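You operate a simulated robot arm through the tools that you are given. There is no shell and no other tool.

You run a simulated robot arm. Do the job below in one go: nothing can be reset, and whatever is moved stays where it is left.

## Task
Blend the yellow and brown tufts on the carder drum.
Fine: the brown tuft is in the red-brown drawer, shut it again; watch the drum and switch off once both are combed out; dial and brush lever end as they began; leave the reset button; other tufts stay. Where these are worked on the way, their far stop is far enough and under half their travel is too little: red-brown drawer.
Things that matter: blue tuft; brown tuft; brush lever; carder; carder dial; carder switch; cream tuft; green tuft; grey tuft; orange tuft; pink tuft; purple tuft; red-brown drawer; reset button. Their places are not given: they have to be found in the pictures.

It is judged by the outcome, as a careful person would: the job done as asked, and still so three seconds after it is handed in. It fails if anything else is knocked over, pushed out of place, dropped, spilled or broken.

## Robot
A 6-joint arm with a two-finger gripper, fixed in place. Base frame: the origin is at the foot of the arm, x ahead of it, y to its left, z up. Units: m, rad, N and s.
Its first joint turns from -2.897 to 2.897 rad. Payload 2.45 kg.
Tool frame: the origin (TCP) lies between the finger pads and is the grasp point; the fingertips stand 0.02 m ahead of it; z points along the fingers, y is the line along which they close. Largest opening 0.14 m; the body of the gripper starts 0.168 m behind the TCP.
Orientation is told as [roll, pitch, yaw] about the base's x, y, z axes, in that order, counted from this pose: with the fingers straight down and closing along the base's y, the tool's x points along the base's -x, its y along +y and its z along -z.

## Interface
- The arm moves only by the tool arm_command. Its argument "deltas" is a list of rows, each an object (a shift or turn left out is 0, a gripper value left out holds the last) with "slide": the shift along the base's x, y, z in mm, a list of three; "delta_rot": the turn, a rotation vector about the base's x, y, z in rad, a list of three. In form: [{"slide": [x, y, z], "delta_rot": [rx, ry, rz]}, ...]. A call has 1 to 20 rows; each row is the pose to reach, as a shift and turn from the pose commanded when the call began. "gripper" is the closure, from 0 (fully open) to 1 (shut), set as the call begins (left out, the last holds). A row lasts 0.2 s, in which the tool goes at most 0.05 m and 0.15 rad; a call with a longer step from one row to the next is refused whole, and so is a gripper value outside its range. Where a pose cannot be reached the arm comes as near as it can. A force on the tool above 40 N (or 10 N above the force at the start of the call, whichever is more), or a blocked arm, ends the call early, and 0.2 s more pass. The fingers move at their own pace (about 0.045 m/s each) and stop on an object; they squeeze with about 43 N. The grip force told is the motor's: it shows also when the fingers shut on nothing. Time passes only in rows, and 0.2 s behind the last, so rows that repeat a pose let the fingers close. The reply holds the time, the measured pose of the TCP, the force on the tool along the base axes, the opening and the grip force, in the units named above and with some noise, with the torque about the TCP (base axes, N m) and any sound that the robot's microphone picked up.
- Cameras (640 x 400 px; columns grow to the right, rows downward): "scene" is fixed at [0.2182, -0.499, 1.5071]; the picture's right is [0.96, -0.28, 0.00], its down [-0.15, -0.49, -0.86] and it looks along [0.25, 0.82, -0.51] (base axes); focal length 361 px, centre (320, 200). "wrist" rides on the gripper at [0.078, 0.011, -0.209] in the tool frame; the picture's right is [-0.14, 0.99, 0.00], its down [-0.92, -0.13, -0.37] and it looks along [-0.36, -0.05, 0.93] (tool axes); focal length 280 px, centre (320, 200).
- get_image(camera): a new picture of that camera. It takes no simulated time.
- probe_pixels(camera, pixels): there is no depth. For up to 12 entries [column, row, z] of the newest picture of that camera ("zoom" is the newest enlarged one), the place [x, y] in the base frame at which the ray of that pixel passes the height z, good to about 0.003 m. It takes no simulated time.
- zoom(camera, box): a new picture of the part [left, top, right, bottom] of that camera's present view, enlarged. It takes no simulated time.
- close_job(): hands the job in; it is judged then, once.

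Leave the gripper open and the arm clear of the work at the hand-in unless told otherwise.

The tools are called after "Emit:" by a JSON object that holds its "fn" and its "kwargs". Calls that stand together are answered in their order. arm_command: Moves the arm, as the interface text tells. Its arguments: {"type":"object","properties":{"deltas":{"type":"array"},"gripper":{"type":"number"}},"required":["deltas"]} The other tools are called the same way: get_image (camera) takes a picture; probe_pixels (camera, pixels) gives the place at which the rays of pixels pass given heights; zoom (camera, box) takes an enlarged picture of a part of a camera's view; close_job () hands the job in.

At the start:

```text
time: 0.0
tcp_pos: [0.5935, 0.5618, 1.2456]
tcp_rot: [0.0, 0.001, -0.001]
wrist_force: [0.3, -0.3, 0.2]
moment: [-0.01, -0.01, 0.02]
finger_gap: 0.1397
gripper_force: 0.0
```

scene: 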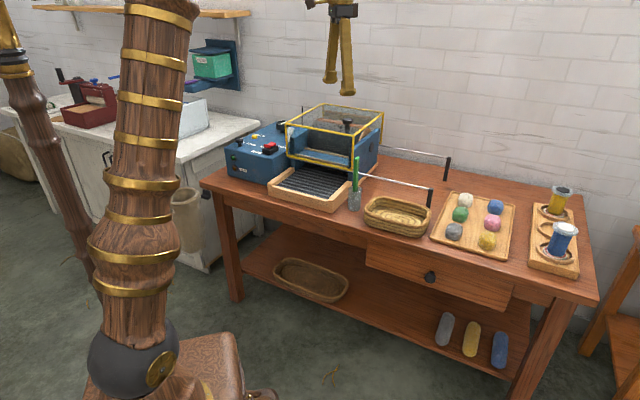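
wrist: 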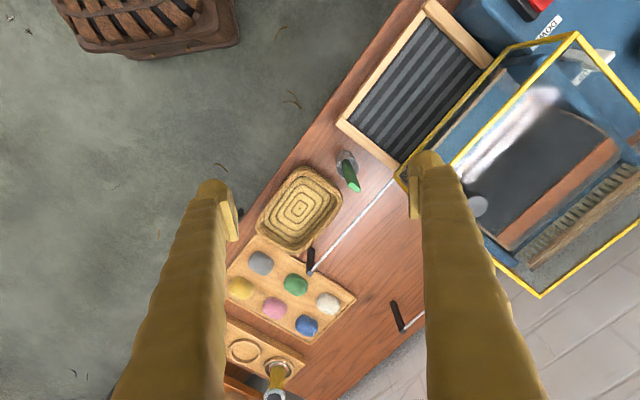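

I see a workbench with a blue carder machine on the left (with a yellow-framed cover), a tray of tufts, a drawer under the bench and jars at right. First I'll zoom in on the parts to identify them.

Emit:
{"fn": "zoom", "kwargs": {"camera": "scene", "box": [210, 90, 400, 220]}}

Emit:
{"fn": "zoom", "kwargs": {"camera": "scene", "box": [350, 150, 600, 310]}}

Emit:
{"fn": "zoom", "kwargs": {"camera": "wrist", "box": [380, 0, 640, 300]}}

```text
3.08 times, centred on (305, 155) of scene
```

zoom: 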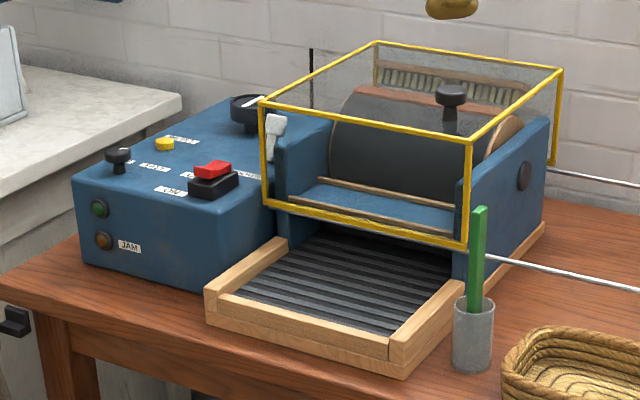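

```text
2.50 times, centred on (475, 230) of scene
```

zoom: 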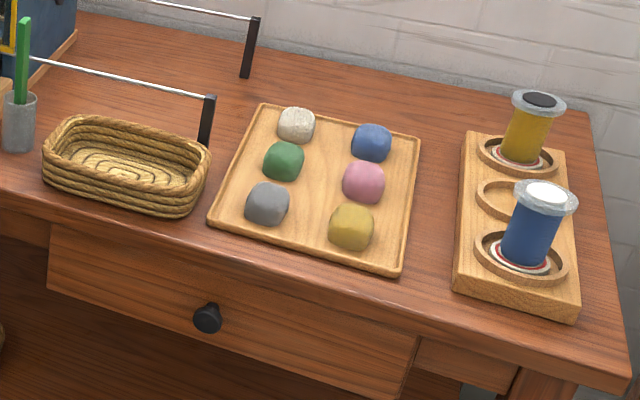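

```text
1.33 times, centred on (510, 150) of wrist
```

zoom: 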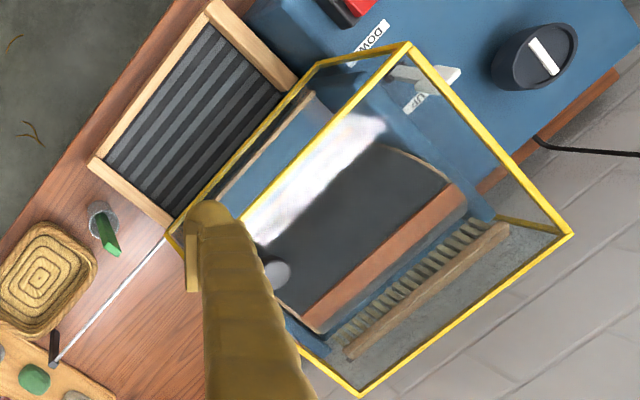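

I see labels on the carder's control panel; I'll zoom in closer to read them and the levers.

Emit:
{"fn": "zoom", "kwargs": {"camera": "scene", "box": [225, 110, 305, 190]}}

Emit:
{"fn": "zoom", "kwargs": {"camera": "scene", "box": [280, 95, 390, 165]}}

Emit:
{"fn": "zoom", "kwargs": {"camera": "scene", "box": [255, 110, 315, 160]}}

Emit:
{"fn": "zoom", "kwargs": {"camera": "wrist", "box": [480, 0, 640, 100]}}

```text
5.00 times, centred on (265, 150) of scene
```

zoom: 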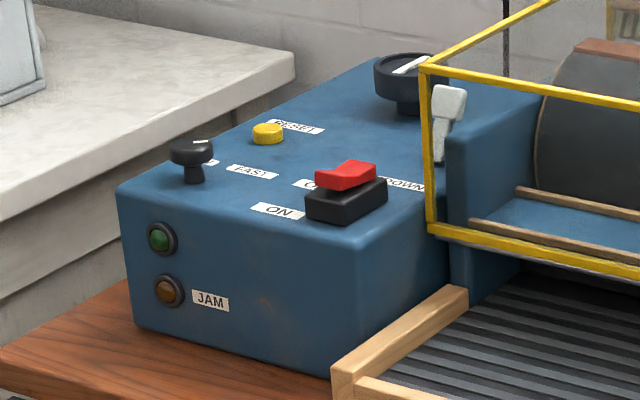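

```text
5.71 times, centred on (335, 130) of scene
```

zoom: 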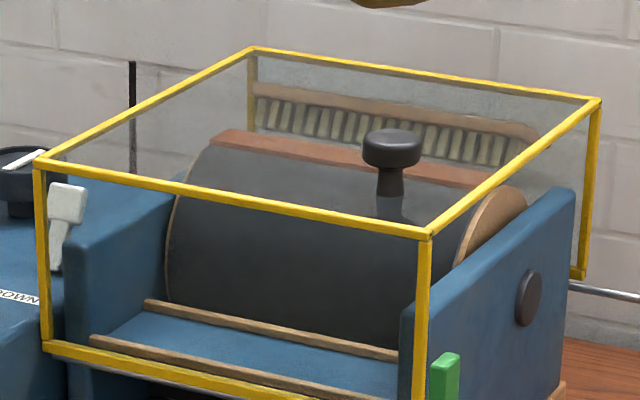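

```text
8.00 times, centred on (285, 135) of scene
```

zoom: 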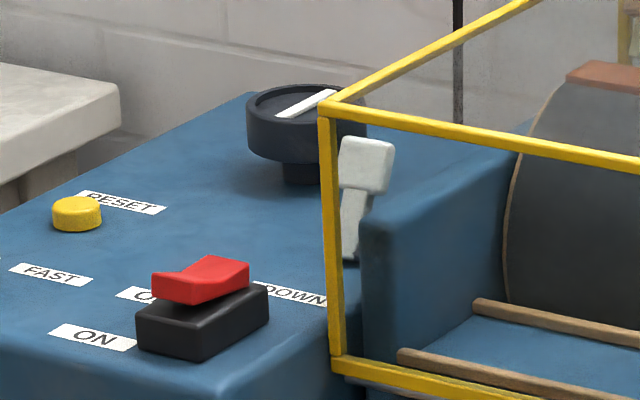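

```text
4.00 times, centred on (560, 50) of wrist
```

zoom: 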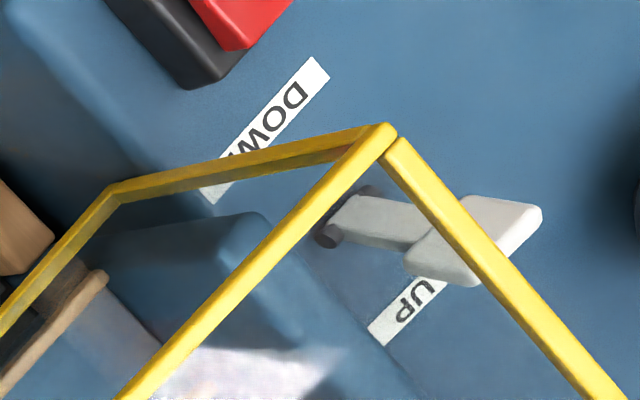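

The panel has a red rocker switch (ON/OFF), yellow RESET, small black knob by the FAST label, a large black dial with a white mark, and a white lever at UP. I need heights, so I'll probe the same features in both cameras at several heights (yellow tuft at scene (487,241) / wrist (241,288); cover knob scene (347,122) / wrist (478,207)).

Emit:
{"fn": "probe_pixels", "kwargs": {"camera": "scene", "pixels": [[487, 241, 0.7], [487, 241, 0.8], [487, 241, 0.9], [454, 231, 0.8], [454, 231, 0.9], [496, 207, 0.8], [496, 207, 0.9], [465, 199, 0.8], [465, 199, 0.9], [347, 122, 0.9], [347, 122, 1.0], [347, 122, 1.1]]}}

Emit:
{"fn": "probe_pixels", "kwargs": {"camera": "wrist", "pixels": [[241, 288, 0.7], [241, 288, 0.8], [241, 288, 0.9], [261, 263, 0.8], [261, 263, 0.9], [306, 325, 0.8], [306, 325, 0.9], [329, 303, 0.8], [329, 303, 0.9], [478, 207, 0.9], [478, 207, 1.0], [478, 207, 1.1]]}}

```text
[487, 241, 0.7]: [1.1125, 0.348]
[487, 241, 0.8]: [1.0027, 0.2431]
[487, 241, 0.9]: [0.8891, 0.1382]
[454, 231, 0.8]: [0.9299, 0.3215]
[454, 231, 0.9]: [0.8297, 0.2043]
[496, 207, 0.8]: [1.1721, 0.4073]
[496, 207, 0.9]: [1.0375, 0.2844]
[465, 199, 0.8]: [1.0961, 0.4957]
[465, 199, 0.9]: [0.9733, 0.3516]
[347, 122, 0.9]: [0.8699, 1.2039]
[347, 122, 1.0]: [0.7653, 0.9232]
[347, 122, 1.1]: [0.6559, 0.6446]
```

```text
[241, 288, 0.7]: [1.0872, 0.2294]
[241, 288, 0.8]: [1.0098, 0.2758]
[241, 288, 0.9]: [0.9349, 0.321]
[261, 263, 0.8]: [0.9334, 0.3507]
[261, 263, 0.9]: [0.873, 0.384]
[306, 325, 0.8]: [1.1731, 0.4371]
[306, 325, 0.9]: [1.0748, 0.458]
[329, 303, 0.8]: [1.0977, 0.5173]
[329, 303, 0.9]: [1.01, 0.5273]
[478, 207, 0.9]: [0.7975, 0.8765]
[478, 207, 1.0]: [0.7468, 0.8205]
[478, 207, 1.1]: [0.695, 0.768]
```

The tufts sit at about z≈0.78 and the cover knob at about z≈1.05. Next I probe the table edge, the drawer knob, the switch, the dial and the rails for geometry.

Emit:
{"fn": "probe_pixels", "kwargs": {"camera": "scene", "pixels": [[203, 183, 0.75], [585, 300, 0.75], [430, 277, 0.65], [430, 277, 0.68], [269, 147, 0.9], [269, 147, 0.95], [283, 124, 0.95], [283, 124, 1.0], [240, 142, 0.9], [240, 142, 0.95], [286, 167, 0.9], [348, 171, 0.9]]}}

Emit:
{"fn": "probe_pixels", "kwargs": {"camera": "wrist", "pixels": [[536, 4, 0.9], [536, 4, 0.95], [428, 0, 0.75], [240, 240, 0.75], [335, 125, 0.78], [427, 3, 0.78], [400, 168, 0.78], [492, 58, 0.85], [312, 270, 0.75], [404, 327, 0.75], [395, 178, 0.9], [577, 36, 1.05]]}}

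Emit:
{"fn": "zoom", "kwargs": {"camera": "scene", "box": [330, 140, 480, 240]}}

Emit:
{"fn": "zoom", "kwargs": {"camera": "wrist", "box": [220, 120, 440, 340]}}

```text
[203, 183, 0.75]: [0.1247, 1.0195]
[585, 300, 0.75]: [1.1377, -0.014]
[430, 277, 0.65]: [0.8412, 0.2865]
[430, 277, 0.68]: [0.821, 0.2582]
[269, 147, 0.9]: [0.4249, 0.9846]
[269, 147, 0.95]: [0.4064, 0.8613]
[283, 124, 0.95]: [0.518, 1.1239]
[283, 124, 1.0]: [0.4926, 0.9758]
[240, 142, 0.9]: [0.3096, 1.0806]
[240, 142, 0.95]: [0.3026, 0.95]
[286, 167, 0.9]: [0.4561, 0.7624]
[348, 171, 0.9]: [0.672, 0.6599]
```

```text
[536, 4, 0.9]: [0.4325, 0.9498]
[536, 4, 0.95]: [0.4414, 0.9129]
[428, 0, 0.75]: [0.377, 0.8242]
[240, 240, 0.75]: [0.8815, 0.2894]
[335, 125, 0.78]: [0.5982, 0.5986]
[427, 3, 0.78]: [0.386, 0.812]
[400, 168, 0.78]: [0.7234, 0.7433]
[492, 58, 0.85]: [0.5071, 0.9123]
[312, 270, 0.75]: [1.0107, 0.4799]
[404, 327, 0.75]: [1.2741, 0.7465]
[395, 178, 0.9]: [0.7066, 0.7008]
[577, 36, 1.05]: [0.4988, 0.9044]
```

```text
4.00 times, centred on (405, 190) of scene
```

zoom: 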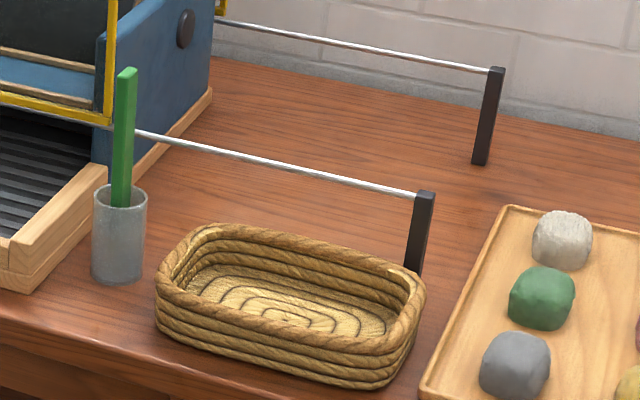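

```text
1.82 times, centred on (330, 230) of wrist
```

zoom: 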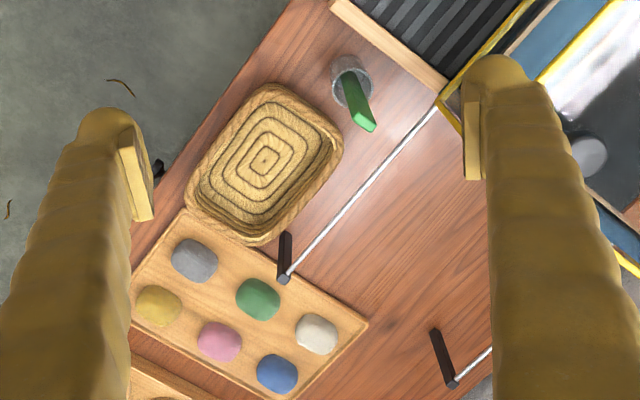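

The table's front edge runs diagonally (about −45°), so I'll turn the tool +0.775 rad to line up with it and shift left to look at the control panel with the wrist camera from above, staying high.

Emit:
{"fn": "arm_command", "kwargs": {"deltas": [{"slide": [-28, 28.6, 0], "delta_rot": [0, 0, 0.0775]}, {"slide": [-56, 57.2, 0], "delta_rot": [0, 0, 0.155]}, {"slide": [-84, 85.8, 0], "delta_rot": [0, 0, 0.2325]}, {"slide": [-112, 114.4, 0], "delta_rot": [0, 0, 0.31]}, {"slide": [-140, 143, 0], "delta_rot": [0, 0, 0.3875]}, {"slide": [-168, 171.6, 0], "delta_rot": [0, 0, 0.465]}, {"slide": [-196, 200.2, 0], "delta_rot": [0, 0, 0.5425]}, {"slide": [-224, 228.8, 0], "delta_rot": [0, 0, 0.62]}, {"slide": [-252, 257.4, 0], "delta_rot": [0, 0, 0.6975]}, {"slide": [-280, 286, 0], "delta_rot": [0, 0, 0.775]}, {"slide": [-280, 286, 0], "delta_rot": [0, 0, 0.775]}], "gripper": 0}}

Emit:
{"fn": "get_image", "kwargs": {"camera": "wrist"}}

Emit:
{"fn": "get_image", "kwargs": {"camera": "scene"}}

```text
time: 2.4
tcp_pos: [0.3133, 0.8467, 1.2474]
tcp_rot: [0.001, 0.0, 0.775]
wrist_force: [-0.4, -0.4, -0.6]
moment: [0.01, 0.04, -0.04]
finger_gap: 0.1401
gripper_force: 0.1
```

```text
taken
```

wrist: 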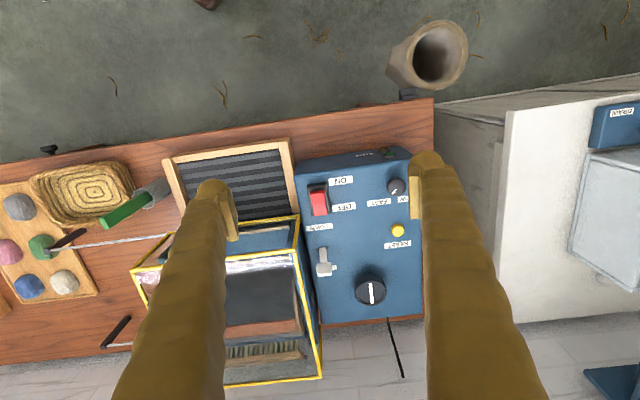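

```text
taken
```

scene: 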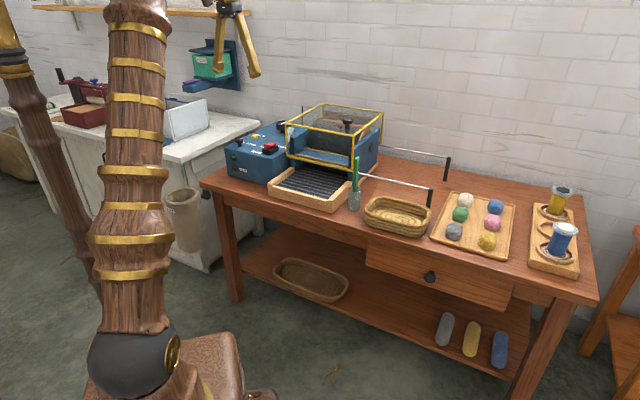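

The wrist view is now aligned with the panel at roughly (295–420, 150–320). I'll zoom in on it.

Emit:
{"fn": "zoom", "kwargs": {"camera": "wrist", "box": [290, 140, 430, 240]}}

Emit:
{"fn": "zoom", "kwargs": {"camera": "wrist", "box": [290, 210, 430, 330]}}

Emit:
{"fn": "zoom", "kwargs": {"camera": "wrist", "box": [120, 120, 340, 400]}}

```text
4.00 times, centred on (360, 190) of wrist
```

zoom: 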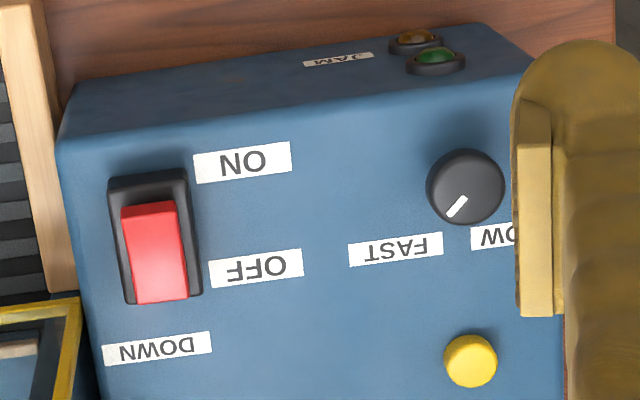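

```text
3.33 times, centred on (360, 270) of wrist
```

zoom: 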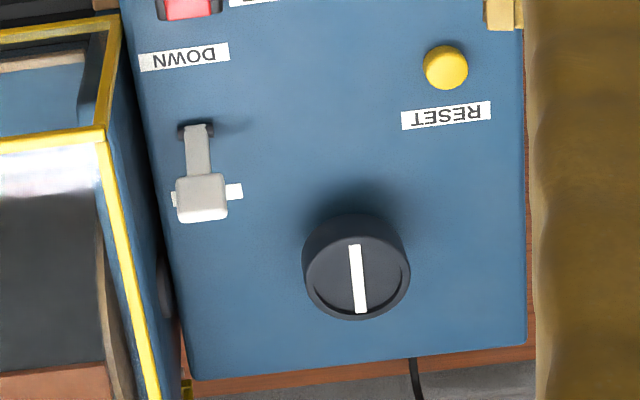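

```text
1.43 times, centred on (230, 260) of wrist
```

zoom: 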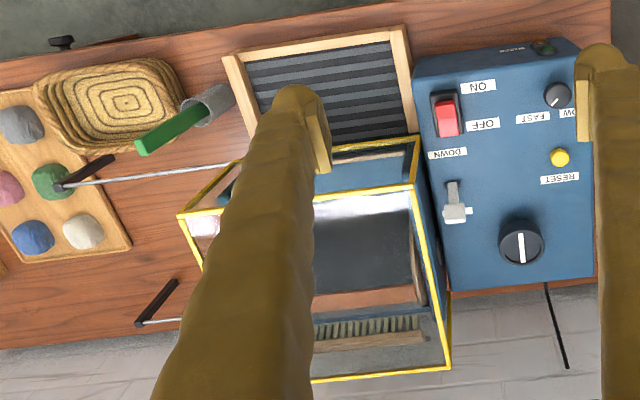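

The small knob (zoom (465,187)) points to FAST, switch is at OFF side/up, the brush lever is on UP. Now I'll move right to look at the drawer and the tray of tufts, staying high.

Emit:
{"fn": "arm_command", "kwargs": {"deltas": [{"slide": [26, -35, 0]}, {"slide": [52, -70, 0]}, {"slide": [78, -105, 0]}, {"slide": [104, -140, 0]}, {"slide": [130, -175, 0]}, {"slide": [156, -210, 0]}, {"slide": [182, -245, 0]}, {"slide": [208, -280, 0]}, {"slide": [234, -315, -5]}, {"slide": [260, -350, -10]}, {"slide": [286, -385, -20]}, {"slide": [312, -420, -30]}, {"slide": [338, -455, -40]}, {"slide": [364, -490, -50]}, {"slide": [390, -525, -60]}, {"slide": [416, -560, -70]}, {"slide": [442, -595, -80]}, {"slide": [442, -595, -80]}], "gripper": 0}}

Emit:
{"fn": "get_image", "kwargs": {"camera": "wrist"}}

Emit:
{"fn": "get_image", "kwargs": {"camera": "scene"}}

```text
time: 6.2
tcp_pos: [0.7573, 0.2505, 1.1667]
tcp_rot: [-0.001, -0.001, 0.775]
wrist_force: [0.3, -0.3, -0.7]
moment: [0.0, 0.0, 0.05]
finger_gap: 0.1403
gripper_force: 0.0
```

```text
taken
```

wrist: 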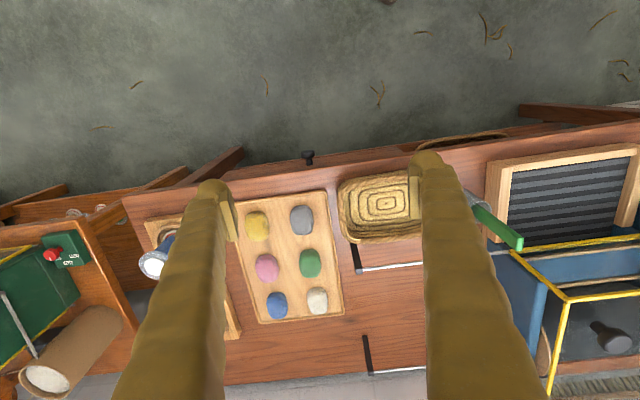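

```text
taken
```

scene: 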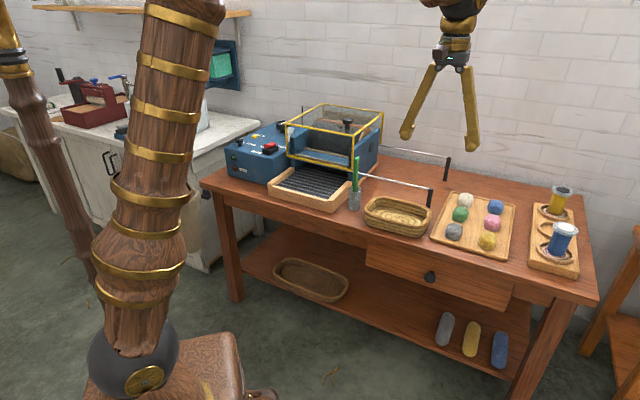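

I see the drawer knob at wrist (308,158), yellow tuft at (257,226), grey at (301,220). I'll probe both cameras to triangulate.

Emit:
{"fn": "probe_pixels", "kwargs": {"camera": "wrist", "pixels": [[308, 156, 0.6], [308, 156, 0.65], [308, 156, 0.7], [257, 226, 0.74], [257, 226, 0.78], [301, 220, 0.76], [122, 197, 0.72], [640, 125, 0.72], [487, 163, 0.77], [640, 143, 0.77], [505, 243, 0.77], [503, 170, 0.75]]}}

Emit:
{"fn": "probe_pixels", "kwargs": {"camera": "scene", "pixels": [[430, 277, 0.6], [430, 277, 0.65], [430, 277, 0.7], [487, 241, 0.74], [487, 241, 0.78], [454, 231, 0.76], [203, 183, 0.72], [585, 300, 0.72], [269, 189, 0.77], [332, 209, 0.77], [287, 168, 0.77], [312, 186, 0.75]]}}

Emit:
{"fn": "zoom", "kwargs": {"camera": "scene", "box": [360, 220, 540, 320]}}

Emit:
{"fn": "zoom", "kwargs": {"camera": "wrist", "box": [220, 130, 440, 260]}}

```text
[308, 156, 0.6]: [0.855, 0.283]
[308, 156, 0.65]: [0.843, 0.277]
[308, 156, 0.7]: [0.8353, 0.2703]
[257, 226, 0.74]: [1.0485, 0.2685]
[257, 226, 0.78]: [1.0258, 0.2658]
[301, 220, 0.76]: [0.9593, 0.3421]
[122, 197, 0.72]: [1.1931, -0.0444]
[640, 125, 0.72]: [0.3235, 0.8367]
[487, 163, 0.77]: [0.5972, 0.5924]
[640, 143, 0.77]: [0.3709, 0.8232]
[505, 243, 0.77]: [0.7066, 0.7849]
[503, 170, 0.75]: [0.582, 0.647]
```

```text
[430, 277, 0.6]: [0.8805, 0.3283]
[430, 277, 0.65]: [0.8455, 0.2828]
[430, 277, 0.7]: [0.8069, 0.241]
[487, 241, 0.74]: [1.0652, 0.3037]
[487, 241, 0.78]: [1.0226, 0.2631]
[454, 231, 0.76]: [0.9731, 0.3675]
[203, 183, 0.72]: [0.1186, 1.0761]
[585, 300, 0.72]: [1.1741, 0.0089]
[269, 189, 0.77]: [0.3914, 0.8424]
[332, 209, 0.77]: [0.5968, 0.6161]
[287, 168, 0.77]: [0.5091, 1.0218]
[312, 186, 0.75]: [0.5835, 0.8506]
```

```text
3.56 times, centred on (450, 270) of scene
```

zoom: 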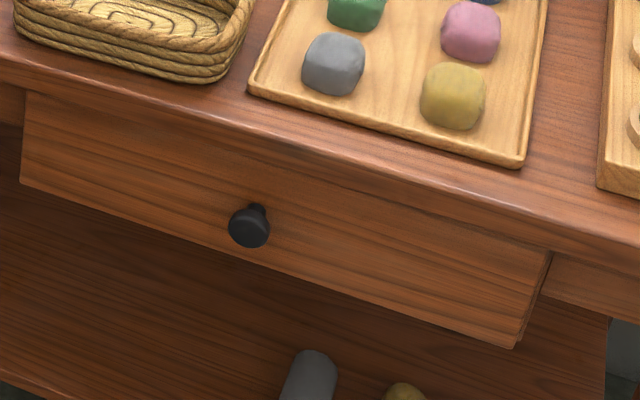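

```text
2.91 times, centred on (330, 195) of wrist
```

zoom: 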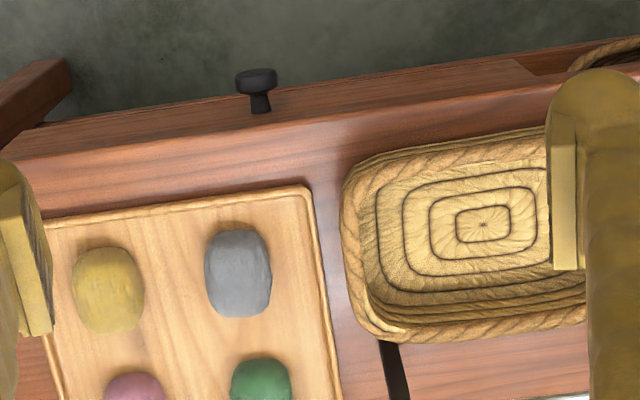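

The knob is at about (0.842, 0.277, 0.655), with the drawer opening toward the arm. I'll lower the open gripper in front of the drawer with a 0.3 rad outward tilt, to look closely before grasping.

Emit:
{"fn": "arm_command", "kwargs": {"deltas": [{"slide": [2, -4, -45], "delta_rot": [0.026, -0.0265, 0]}, {"slide": [4, -9, -90], "delta_rot": [0.052, -0.053, 0]}, {"slide": [7, -14, -135], "delta_rot": [0.078, -0.08, 0]}, {"slide": [9, -19, -180], "delta_rot": [0.105, -0.106, 0]}, {"slide": [11, -24, -225], "delta_rot": [0.132, -0.133, 0]}, {"slide": [13, -29, -270], "delta_rot": [0.158, -0.16, 0]}, {"slide": [15, -34, -315], "delta_rot": [0.185, -0.186, 0]}, {"slide": [18, -39, -360], "delta_rot": [0.211, -0.213, 0]}, {"slide": [18, -39, -367], "delta_rot": [0.211, -0.213, 0]}, {"slide": [18, -39, -367], "delta_rot": [0.211, -0.213, 0]}], "gripper": 0.3}}

Emit:
{"fn": "get_image", "kwargs": {"camera": "wrist"}}

Emit:
{"fn": "get_image", "kwargs": {"camera": "scene"}}

```text
time: 8.4
tcp_pos: [0.7754, 0.2128, 0.7999]
tcp_rot: [0.001, -0.299, 0.776]
wrist_force: [0.5, 0.1, -0.7]
moment: [0.0, 0.0, -0.03]
finger_gap: 0.0979
gripper_force: 0.1
```

```text
taken
```

wrist: 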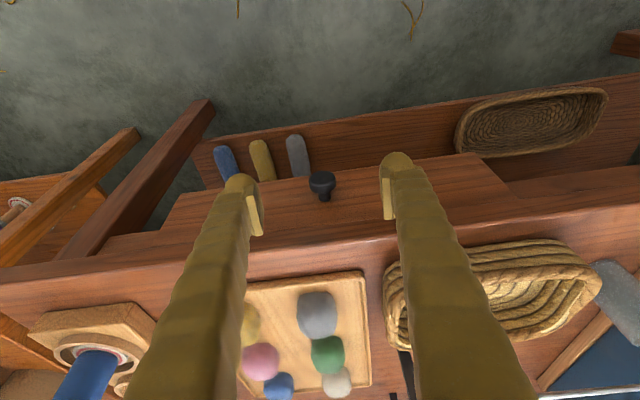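

```text
taken
```

scene: 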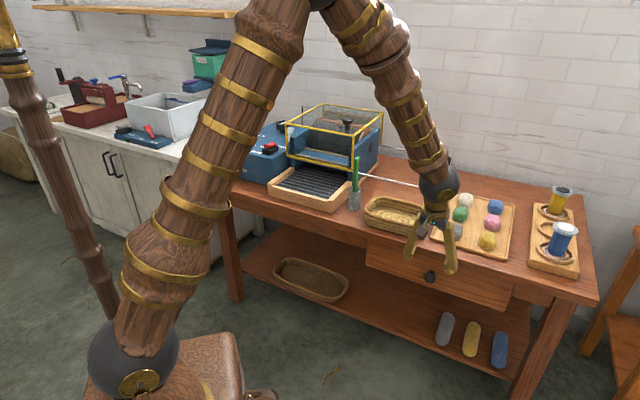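

The knob cap is at wrist (322,180), between the fingers' line. I'll probe it and the drawer outline.

Emit:
{"fn": "probe_pixels", "kwargs": {"camera": "wrist", "pixels": [[322, 180, 0.62], [322, 180, 0.64], [322, 180, 0.66], [322, 197, 0.66], [322, 197, 0.64], [480, 155, 0.7], [480, 155, 0.6], [509, 184, 0.7], [160, 230, 0.7], [181, 195, 0.6]]}}

Emit:
{"fn": "zoom", "kwargs": {"camera": "wrist", "box": [240, 140, 400, 240]}}

Emit:
{"fn": "zoom", "kwargs": {"camera": "scene", "box": [360, 220, 540, 320]}}

```text
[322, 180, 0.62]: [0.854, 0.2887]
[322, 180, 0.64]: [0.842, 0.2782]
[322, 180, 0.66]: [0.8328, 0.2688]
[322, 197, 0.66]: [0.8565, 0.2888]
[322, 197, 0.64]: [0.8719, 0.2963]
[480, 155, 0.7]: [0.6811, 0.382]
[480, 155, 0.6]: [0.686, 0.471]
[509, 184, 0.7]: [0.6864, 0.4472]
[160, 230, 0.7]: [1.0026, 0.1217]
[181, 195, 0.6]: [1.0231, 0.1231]
```

```text
4.00 times, centred on (320, 190) of wrist
```

zoom: 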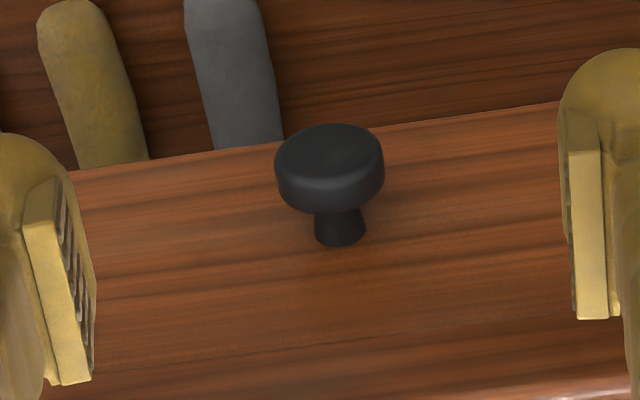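

```text
3.56 times, centred on (450, 270) of scene
```

zoom: 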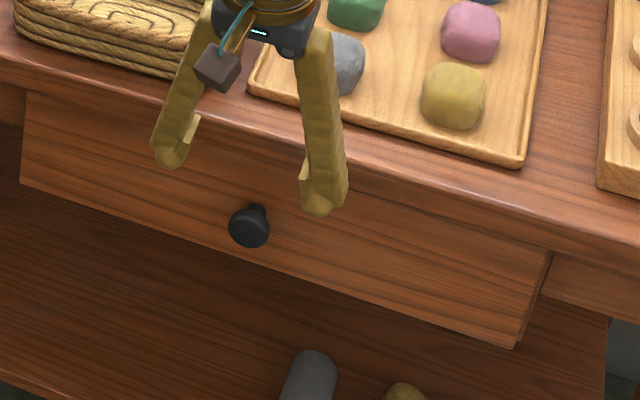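

The knob cap is at about n≈0.785 m from base along the drawer normal, z≈0.66. I'll lower to z≈0.658, then move forward so that the fingers straddle the cap, without closing yet.

Emit:
{"fn": "arm_command", "kwargs": {"deltas": [{"slide": [0, 0, -47]}, {"slide": [0, 0, -94]}, {"slide": [0, 0, -141]}, {"slide": [18, 18, -142]}, {"slide": [36, 36, -142]}, {"slide": [54, 54, -142]}, {"slide": [54, 54, -142]}], "gripper": 0.3}}

Emit:
{"fn": "zoom", "kwargs": {"camera": "wrist", "box": [200, 100, 440, 250]}}

Emit:
{"fn": "zoom", "kwargs": {"camera": "scene", "box": [360, 220, 540, 320]}}

```text
time: 10.0
tcp_pos: [0.8284, 0.2677, 0.6582]
tcp_rot: [0.003, -0.301, 0.776]
wrist_force: [0.4, 0.0, -0.4]
moment: [0.01, -0.01, -0.02]
finger_gap: 0.098
gripper_force: 0.1
```

```text
2.67 times, centred on (320, 175) of wrist
```

zoom: 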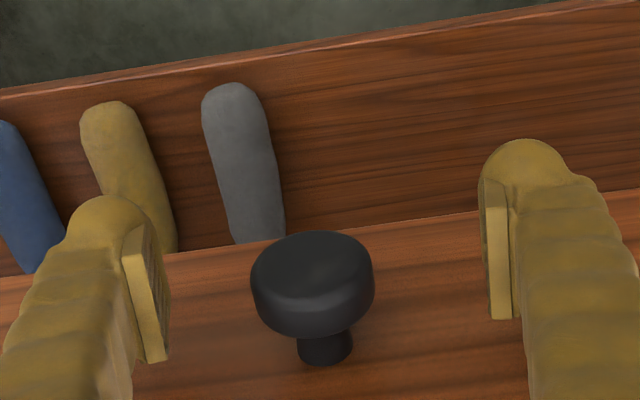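

```text
3.56 times, centred on (450, 270) of scene
```

zoom: 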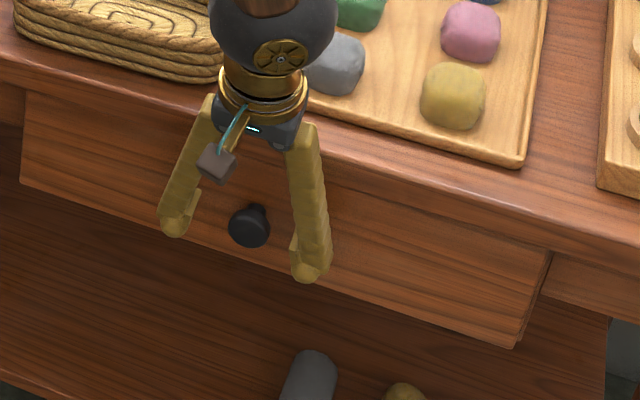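

The cap sits between the fingers near TCP (cap at wrist px (317,206)). I'll nudge 5 mm forward and close on it.

Emit:
{"fn": "arm_command", "kwargs": {"deltas": [{"slide": [3.5, 3.5, 0]}, {"slide": [3.5, 3.5, 0]}, {"slide": [3.5, 3.5, 0]}, {"slide": [3.5, 3.5, 0]}, {"slide": [3.5, 3.5, 0]}, {"slide": [3.5, 3.5, 0]}], "gripper": 1}}

Emit:
{"fn": "zoom", "kwargs": {"camera": "wrist", "box": [200, 100, 440, 250]}}

```text
time: 11.2
tcp_pos: [0.8346, 0.2684, 0.658]
tcp_rot: [0.0, -0.301, 0.772]
wrist_force: [7.8, -10.0, -9.1]
moment: [-0.04, 0.09, -0.14]
finger_gap: 0.0353
gripper_force: 33.7
stopped in row 5: the force on the tool passed its limit at 44 N (the readings are from after the stop); the commanded pose is now the measured one
```

```text
2.67 times, centred on (320, 175) of wrist
```

zoom: 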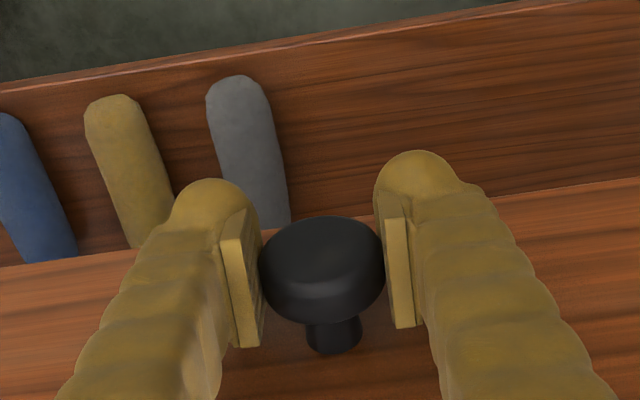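

The gripper holds the knob (gap 0.035 m). Now I pull straight out along the drawer normal, slowly, in 15 mm steps.

Emit:
{"fn": "arm_command", "kwargs": {"deltas": [{"slide": [-7, -7, 0]}, {"slide": [-17.8, -17.6, 0]}, {"slide": [-28.4, -28.1, 0]}, {"slide": [-39.1, -38.7, 0]}, {"slide": [-49.8, -49.2, 0]}, {"slide": [-60.4, -59.8, 0]}, {"slide": [-71.1, -70.3, 0]}, {"slide": [-81.8, -80.8, 0]}], "gripper": 1}}

Emit:
{"fn": "get_image", "kwargs": {"camera": "wrist"}}

Emit:
{"fn": "get_image", "kwargs": {"camera": "scene"}}

```text
time: 12.5
tcp_pos: [0.7829, 0.216, 0.6569]
tcp_rot: [-0.002, -0.301, 0.77]
wrist_force: [0.4, -0.7, -3.4]
moment: [0.05, 0.06, -0.05]
finger_gap: 0.0349
gripper_force: 45.2
stopped in row 6: the force on the tool passed its limit at 42 N (the readings are from after the stop); the commanded pose is now the measured one
```

```text
taken
```

wrist: 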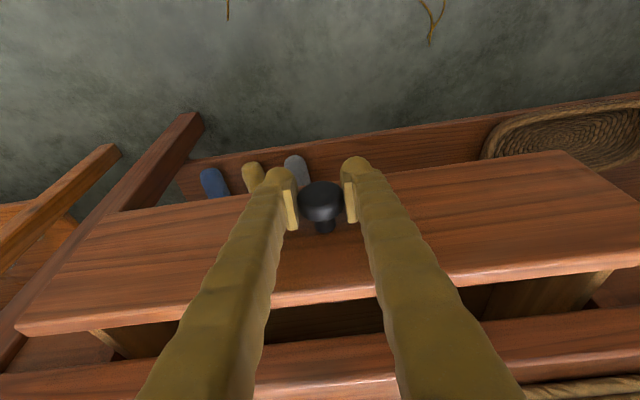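

```text
taken
```

scene: 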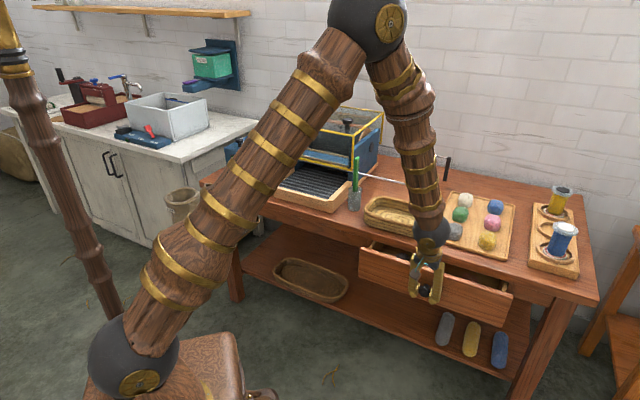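

The drawer came out about 70 mm, then the force passed 42 N. I'll pull a bit more, gently, to see whether that's the stop.

Emit:
{"fn": "arm_command", "kwargs": {"deltas": [{"slide": [-3.5, -3.5, 0]}, {"slide": [-7, -7, 0]}, {"slide": [-14, -14, 0]}, {"slide": [-21, -21, 0]}, {"slide": [-28, -28, 0]}, {"slide": [-35, -35, 0]}], "gripper": 1}}

Emit:
{"fn": "get_image", "kwargs": {"camera": "wrist"}}

Emit:
{"fn": "zoom", "kwargs": {"camera": "scene", "box": [340, 200, 540, 325]}}

```text
time: 13.9
tcp_pos: [0.7485, 0.1823, 0.6579]
tcp_rot: [-0.002, -0.299, 0.772]
wrist_force: [-2.0, 4.2, -12.3]
moment: [-0.13, 0.14, 0.0]
finger_gap: 0.0351
gripper_force: 45.2
```

```text
taken
```

wrist: 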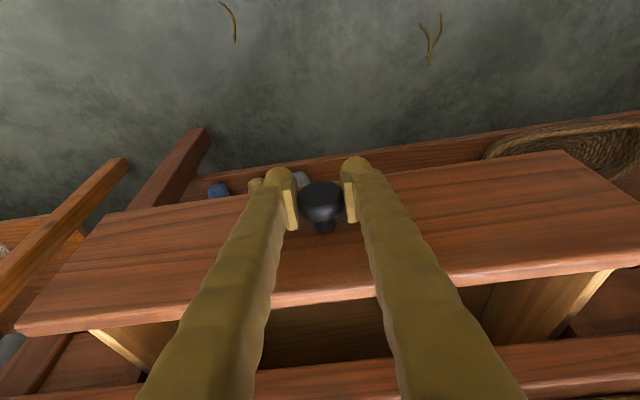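

```text
3.20 times, centred on (440, 262) of scene
```

zoom: 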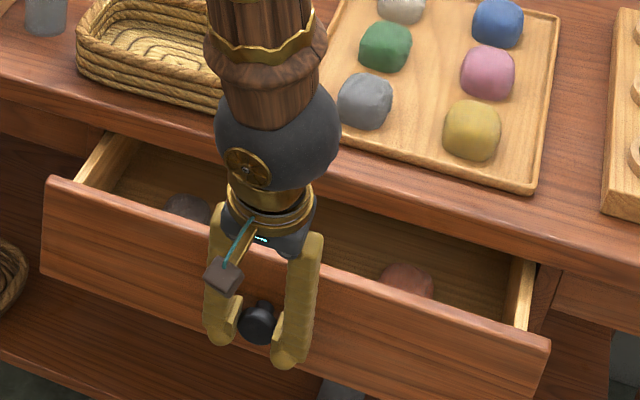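

It keeps coming; tufts are seen inside. I continue pulling toward the far stop.

Emit:
{"fn": "arm_command", "kwargs": {"deltas": [{"slide": [-7, -7, 0]}, {"slide": [-14, -14, 0]}, {"slide": [-21, -21, 0]}, {"slide": [-28, -28, 0]}, {"slide": [-35, -35, 0]}, {"slide": [-42, -42, 0]}, {"slide": [-49, -49, 0]}, {"slide": [-56, -56, 0]}], "gripper": 1}}

Emit:
{"fn": "get_image", "kwargs": {"camera": "wrist"}}

Emit:
{"fn": "zoom", "kwargs": {"camera": "scene", "box": [340, 200, 540, 325]}}

```text
time: 15.7
tcp_pos: [0.6913, 0.1264, 0.6573]
tcp_rot: [-0.003, -0.3, 0.77]
wrist_force: [-2.9, 5.4, -9.7]
moment: [-0.21, 0.19, -0.15]
finger_gap: 0.0352
gripper_force: 45.0
```

```text
taken
```

wrist: 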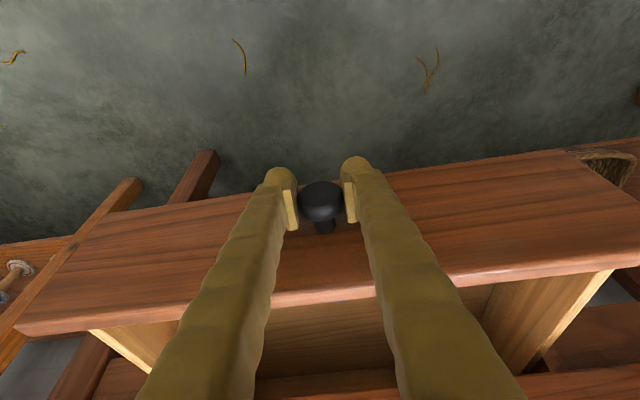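

```text
3.20 times, centred on (440, 262) of scene
```

zoom: 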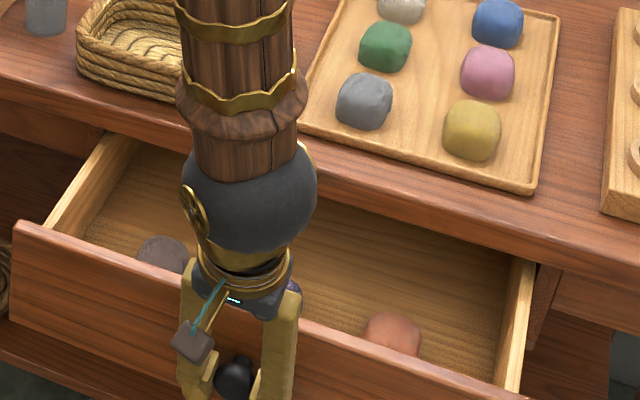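

About 200 mm out now; no hard stop yet. I see a brownish tuft on the left, orange on the right, and something purple in the middle. I'll continue gently toward the stop.

Emit:
{"fn": "arm_command", "kwargs": {"deltas": [{"slide": [-7, -7, 0]}, {"slide": [-14, -14, 0]}, {"slide": [-21, -21, 0]}, {"slide": [-28, -28, 0]}, {"slide": [-35, -35, 0]}, {"slide": [-42, -42, 0]}], "gripper": 1}}

Emit:
{"fn": "zoom", "kwargs": {"camera": "scene", "box": [320, 190, 540, 327]}}

```text
time: 17.1
tcp_pos: [0.6494, 0.0838, 0.6571]
tcp_rot: [-0.001, -0.299, 0.772]
wrist_force: [-2.0, 3.7, -13.4]
moment: [-0.1, 0.16, 0.02]
finger_gap: 0.0352
gripper_force: 44.9
```

```text
2.91 times, centred on (430, 258) of scene
```

zoom: 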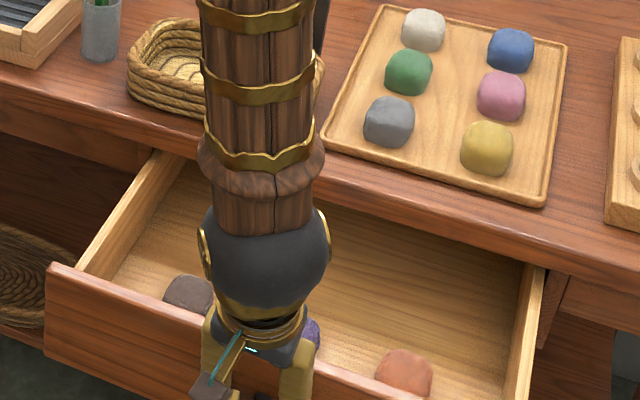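

The drawer is out 260 mm; brown tuft is at the left front (scene zoom (190,293)), purple in the middle, orange at right. I'll release the knob, back off, and rise.

Emit:
{"fn": "arm_command", "kwargs": {"deltas": [{"slide": [0, 0, 0]}, {"slide": [0, 0, 0]}, {"slide": [0, 0, 0]}, {"slide": [0, 0, 0]}], "gripper": 0.3}}

Emit:
{"fn": "arm_command", "kwargs": {"deltas": [{"slide": [-14, -14, 0]}, {"slide": [-28, -28, 0]}, {"slide": [-42, -42, 0]}, {"slide": [-42, -42, 45]}, {"slide": [-42, -42, 90]}, {"slide": [-42, -42, 135]}, {"slide": [-42, -42, 180]}, {"slide": [-42, -42, 225]}, {"slide": [-42, -42, 270]}, {"slide": [-42, -42, 315]}, {"slide": [-42, -42, 315]}], "gripper": 0.3}}

Emit:
{"fn": "get_image", "kwargs": {"camera": "wrist"}}

Emit:
{"fn": "get_image", "kwargs": {"camera": "scene"}}

```text
time: 18.1
tcp_pos: [0.6499, 0.0843, 0.6582]
tcp_rot: [-0.003, -0.302, 0.771]
wrist_force: [0.3, 0.7, -0.5]
moment: [0.0, 0.0, 0.02]
finger_gap: 0.0977
gripper_force: 0.1
```

```text
time: 20.5
tcp_pos: [0.6092, 0.0413, 0.9746]
tcp_rot: [-0.001, -0.301, 0.772]
wrist_force: [0.8, -0.1, -0.3]
moment: [-0.01, -0.03, 0.01]
finger_gap: 0.0982
gripper_force: 0.0
```

```text
taken
```

wrist: 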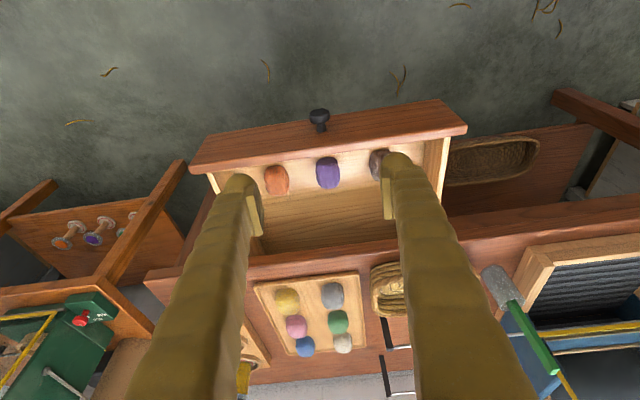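

```text
taken
```

scene: 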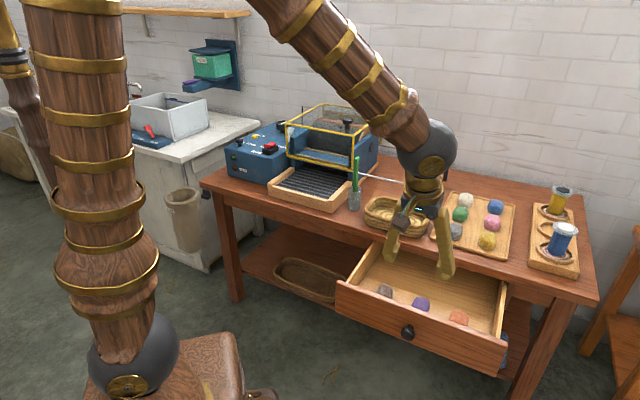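

The three drawer tufts: brown at scene (385,291)/wrist (378,164), purple (421,304), orange (458,318). I'll probe them.

Emit:
{"fn": "probe_pixels", "kwargs": {"camera": "scene", "pixels": [[385, 291, 0.62], [385, 291, 0.66], [385, 291, 0.7], [421, 304, 0.62], [421, 304, 0.66], [421, 304, 0.7], [458, 318, 0.66], [380, 307, 0.7]]}}

Emit:
{"fn": "probe_pixels", "kwargs": {"camera": "wrist", "pixels": [[327, 173, 0.62], [327, 173, 0.66], [327, 173, 0.7], [276, 181, 0.66], [379, 164, 0.62], [379, 164, 0.66], [379, 164, 0.7], [440, 130, 0.7], [467, 131, 0.7], [190, 165, 0.7]]}}

Emit:
{"fn": "zoom", "kwargs": {"camera": "scene", "box": [330, 240, 510, 350]}}

Emit:
{"fn": "zoom", "kwargs": {"camera": "wrist", "box": [230, 110, 470, 260]}}

```text
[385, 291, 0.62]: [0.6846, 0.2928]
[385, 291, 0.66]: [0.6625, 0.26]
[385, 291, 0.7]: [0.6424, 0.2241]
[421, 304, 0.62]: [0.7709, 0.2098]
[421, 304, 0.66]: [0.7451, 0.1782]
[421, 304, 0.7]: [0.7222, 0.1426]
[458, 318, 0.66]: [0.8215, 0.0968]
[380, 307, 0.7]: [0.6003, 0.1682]
```

```text
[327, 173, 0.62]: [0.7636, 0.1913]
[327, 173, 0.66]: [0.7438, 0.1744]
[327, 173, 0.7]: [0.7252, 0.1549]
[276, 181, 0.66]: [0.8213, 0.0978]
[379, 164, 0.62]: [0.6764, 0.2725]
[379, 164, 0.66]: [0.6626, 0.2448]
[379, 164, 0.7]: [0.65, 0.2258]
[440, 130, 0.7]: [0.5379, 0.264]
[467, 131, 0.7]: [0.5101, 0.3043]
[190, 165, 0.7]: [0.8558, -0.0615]
```

```text
3.56 times, centred on (420, 295) of scene
```

zoom: 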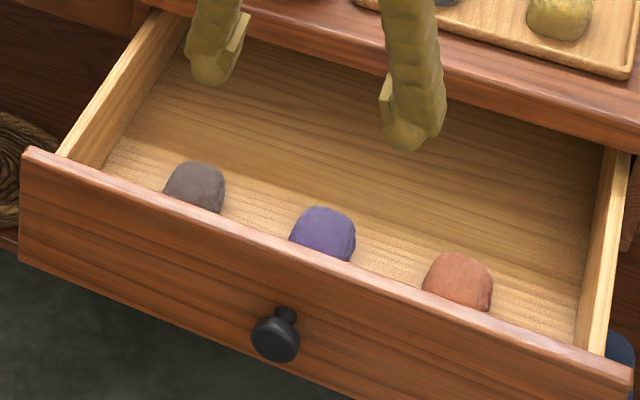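

```text
2.67 times, centred on (350, 185) of wrist
```

zoom: 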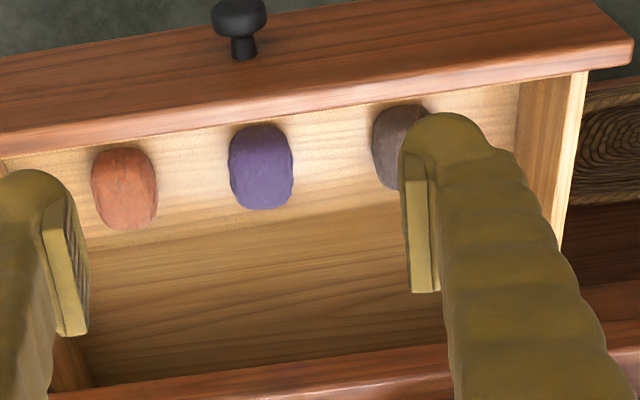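

Brown is at about (0.662, 0.256), z≈0.66. I'll straighten the tool to point down and go above it at z≈0.80, then check in the wrist view.

Emit:
{"fn": "arm_command", "kwargs": {"deltas": [{"slide": [9, 36, 0], "delta_rot": [-0.042, 0.043, 0]}, {"slide": [18, 72, 0], "delta_rot": [-0.084, 0.085, 0]}, {"slide": [27, 107, -20], "delta_rot": [-0.126, 0.128, 0]}, {"slide": [36, 143, -50], "delta_rot": [-0.169, 0.17, 0]}, {"slide": [45, 179, -80], "delta_rot": [-0.211, 0.213, 0]}, {"slide": [53, 215, -110], "delta_rot": [-0.211, 0.213, 0]}, {"slide": [53, 215, -145], "delta_rot": [-0.211, 0.213, 0]}, {"slide": [53, 215, -175], "delta_rot": [-0.211, 0.213, 0]}, {"slide": [53, 215, -175], "delta_rot": [-0.211, 0.213, 0]}], "gripper": 0.3}}

Emit:
{"fn": "get_image", "kwargs": {"camera": "wrist"}}

Emit:
{"fn": "zoom", "kwargs": {"camera": "scene", "box": [330, 220, 510, 350]}}

```text
time: 22.5
tcp_pos: [0.6632, 0.2568, 0.799]
tcp_rot: [-0.004, -0.001, 0.771]
wrist_force: [0.4, -1.0, 0.3]
moment: [0.0, 0.0, -0.01]
finger_gap: 0.0977
gripper_force: 0.0
```

```text
taken
```

wrist: 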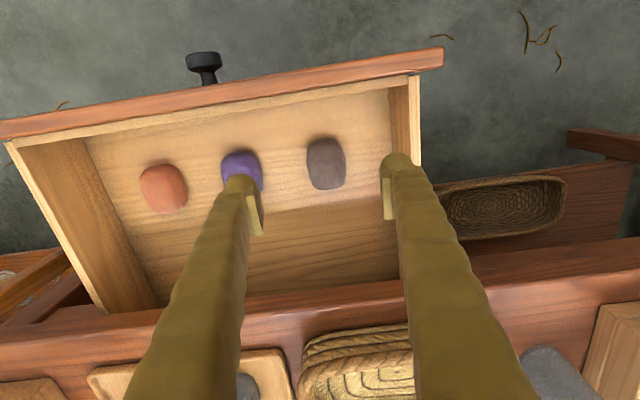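

```text
3.08 times, centred on (420, 285) of scene
```

zoom: 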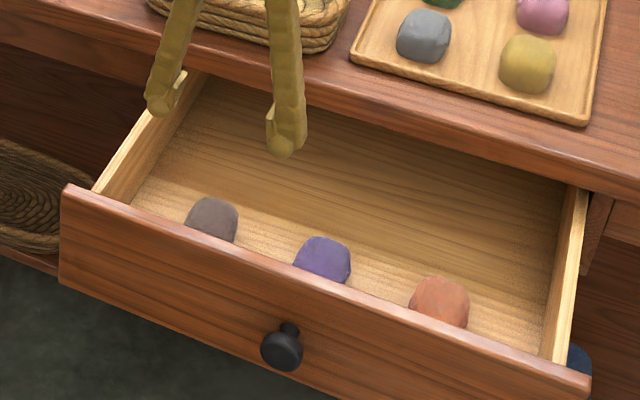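

Brown tuft now in wrist view spans about (306–346, 137–190). I'll probe its outline.

Emit:
{"fn": "probe_pixels", "kwargs": {"camera": "wrist", "pixels": [[326, 163, 0.66], [326, 163, 0.68], [306, 165, 0.66], [346, 161, 0.66], [324, 138, 0.68], [328, 190, 0.66], [385, 200, 0.64], [230, 240, 0.64], [409, 76, 0.71]]}}

Emit:
{"fn": "zoom", "kwargs": {"camera": "wrist", "box": [240, 100, 400, 230]}}

```text
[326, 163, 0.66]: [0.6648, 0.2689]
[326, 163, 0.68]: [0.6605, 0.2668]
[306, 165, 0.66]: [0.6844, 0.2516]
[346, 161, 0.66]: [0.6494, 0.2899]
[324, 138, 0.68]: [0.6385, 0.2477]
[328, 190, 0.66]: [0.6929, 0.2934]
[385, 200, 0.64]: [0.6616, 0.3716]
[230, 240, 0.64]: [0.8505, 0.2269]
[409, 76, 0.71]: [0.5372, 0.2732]
```

```text
3.08 times, centred on (320, 165) of wrist
```

zoom: 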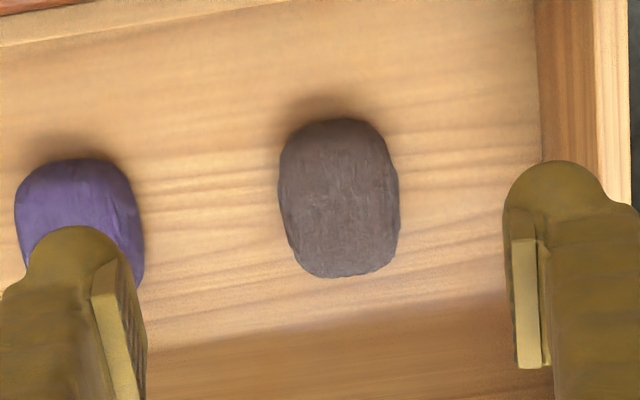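

The tuft's centre is about (0.666, 0.268). I shift (+3, +11) mm and descend to z≈0.668, watching the force.

Emit:
{"fn": "arm_command", "kwargs": {"deltas": [{"slide": [3, 11, -30]}, {"slide": [3, 11, -65]}, {"slide": [3, 11, -95]}, {"slide": [3, 11, -115]}, {"slide": [3, 11, -131]}, {"slide": [3, 11, -131]}], "gripper": 0.3}}

Emit:
{"fn": "get_image", "kwargs": {"camera": "wrist"}}

Emit:
{"fn": "zoom", "kwargs": {"camera": "scene", "box": [330, 220, 510, 350]}}

```text
time: 23.9
tcp_pos: [0.6641, 0.2693, 0.6674]
tcp_rot: [-0.005, -0.001, 0.772]
wrist_force: [0.4, 0.6, -0.6]
moment: [0.03, 0.0, 0.03]
finger_gap: 0.0982
gripper_force: 0.0
```

```text
taken
```

wrist: 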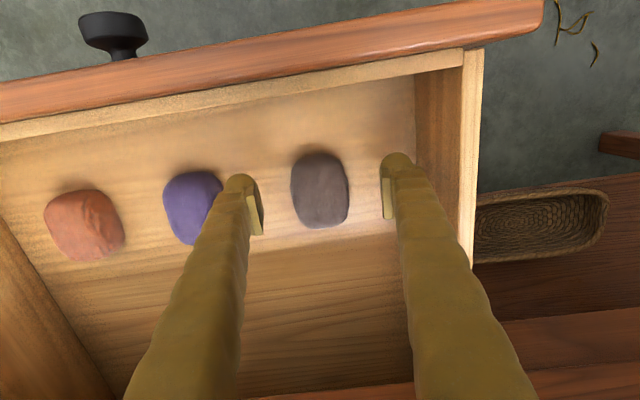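

```text
3.08 times, centred on (420, 285) of scene
```

zoom: 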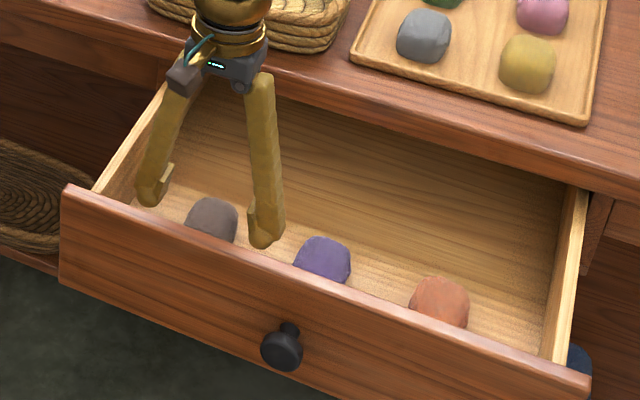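

The tuft seems slightly below the TCP (its apparent size suggests z≈0.65). I lower 12 mm more slowly and check the force.

Emit:
{"fn": "arm_command", "kwargs": {"deltas": [{"slide": [1, 0, -4]}, {"slide": [1, 0, -8]}, {"slide": [1, 0, -12]}, {"slide": [1, 0, -12]}], "gripper": 0.3}}

Emit:
{"fn": "zoom", "kwargs": {"camera": "wrist", "box": [220, 120, 420, 260]}}

Emit:
{"fn": "zoom", "kwargs": {"camera": "scene", "box": [350, 240, 450, 310]}}

```text
time: 24.9
tcp_pos: [0.6662, 0.2684, 0.6541]
tcp_rot: [-0.004, -0.001, 0.772]
wrist_force: [-0.8, -0.1, -0.2]
moment: [-0.02, 0.0, 0.02]
finger_gap: 0.0977
gripper_force: 0.1
```

```text
2.86 times, centred on (320, 190) of wrist
```

zoom: 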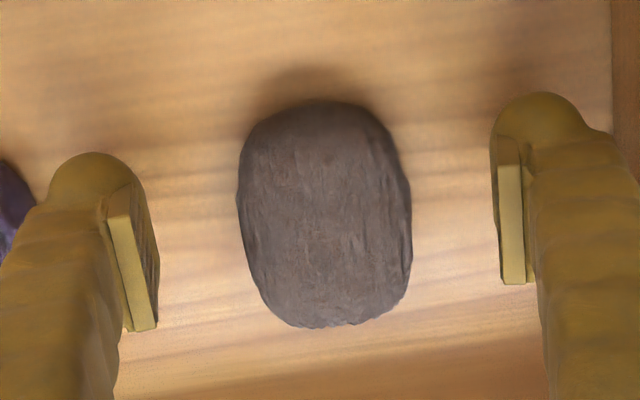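

```text
5.71 times, centred on (400, 275) of scene
```

zoom: 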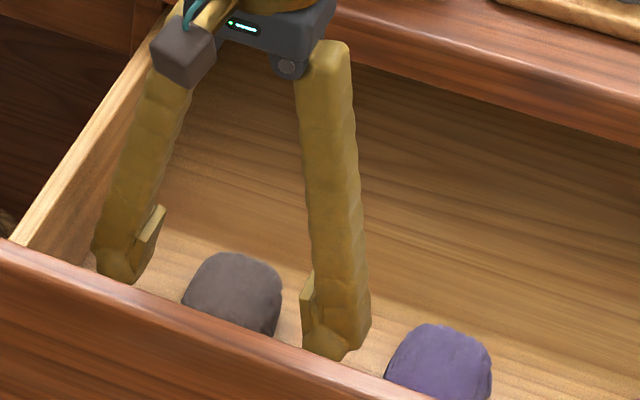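

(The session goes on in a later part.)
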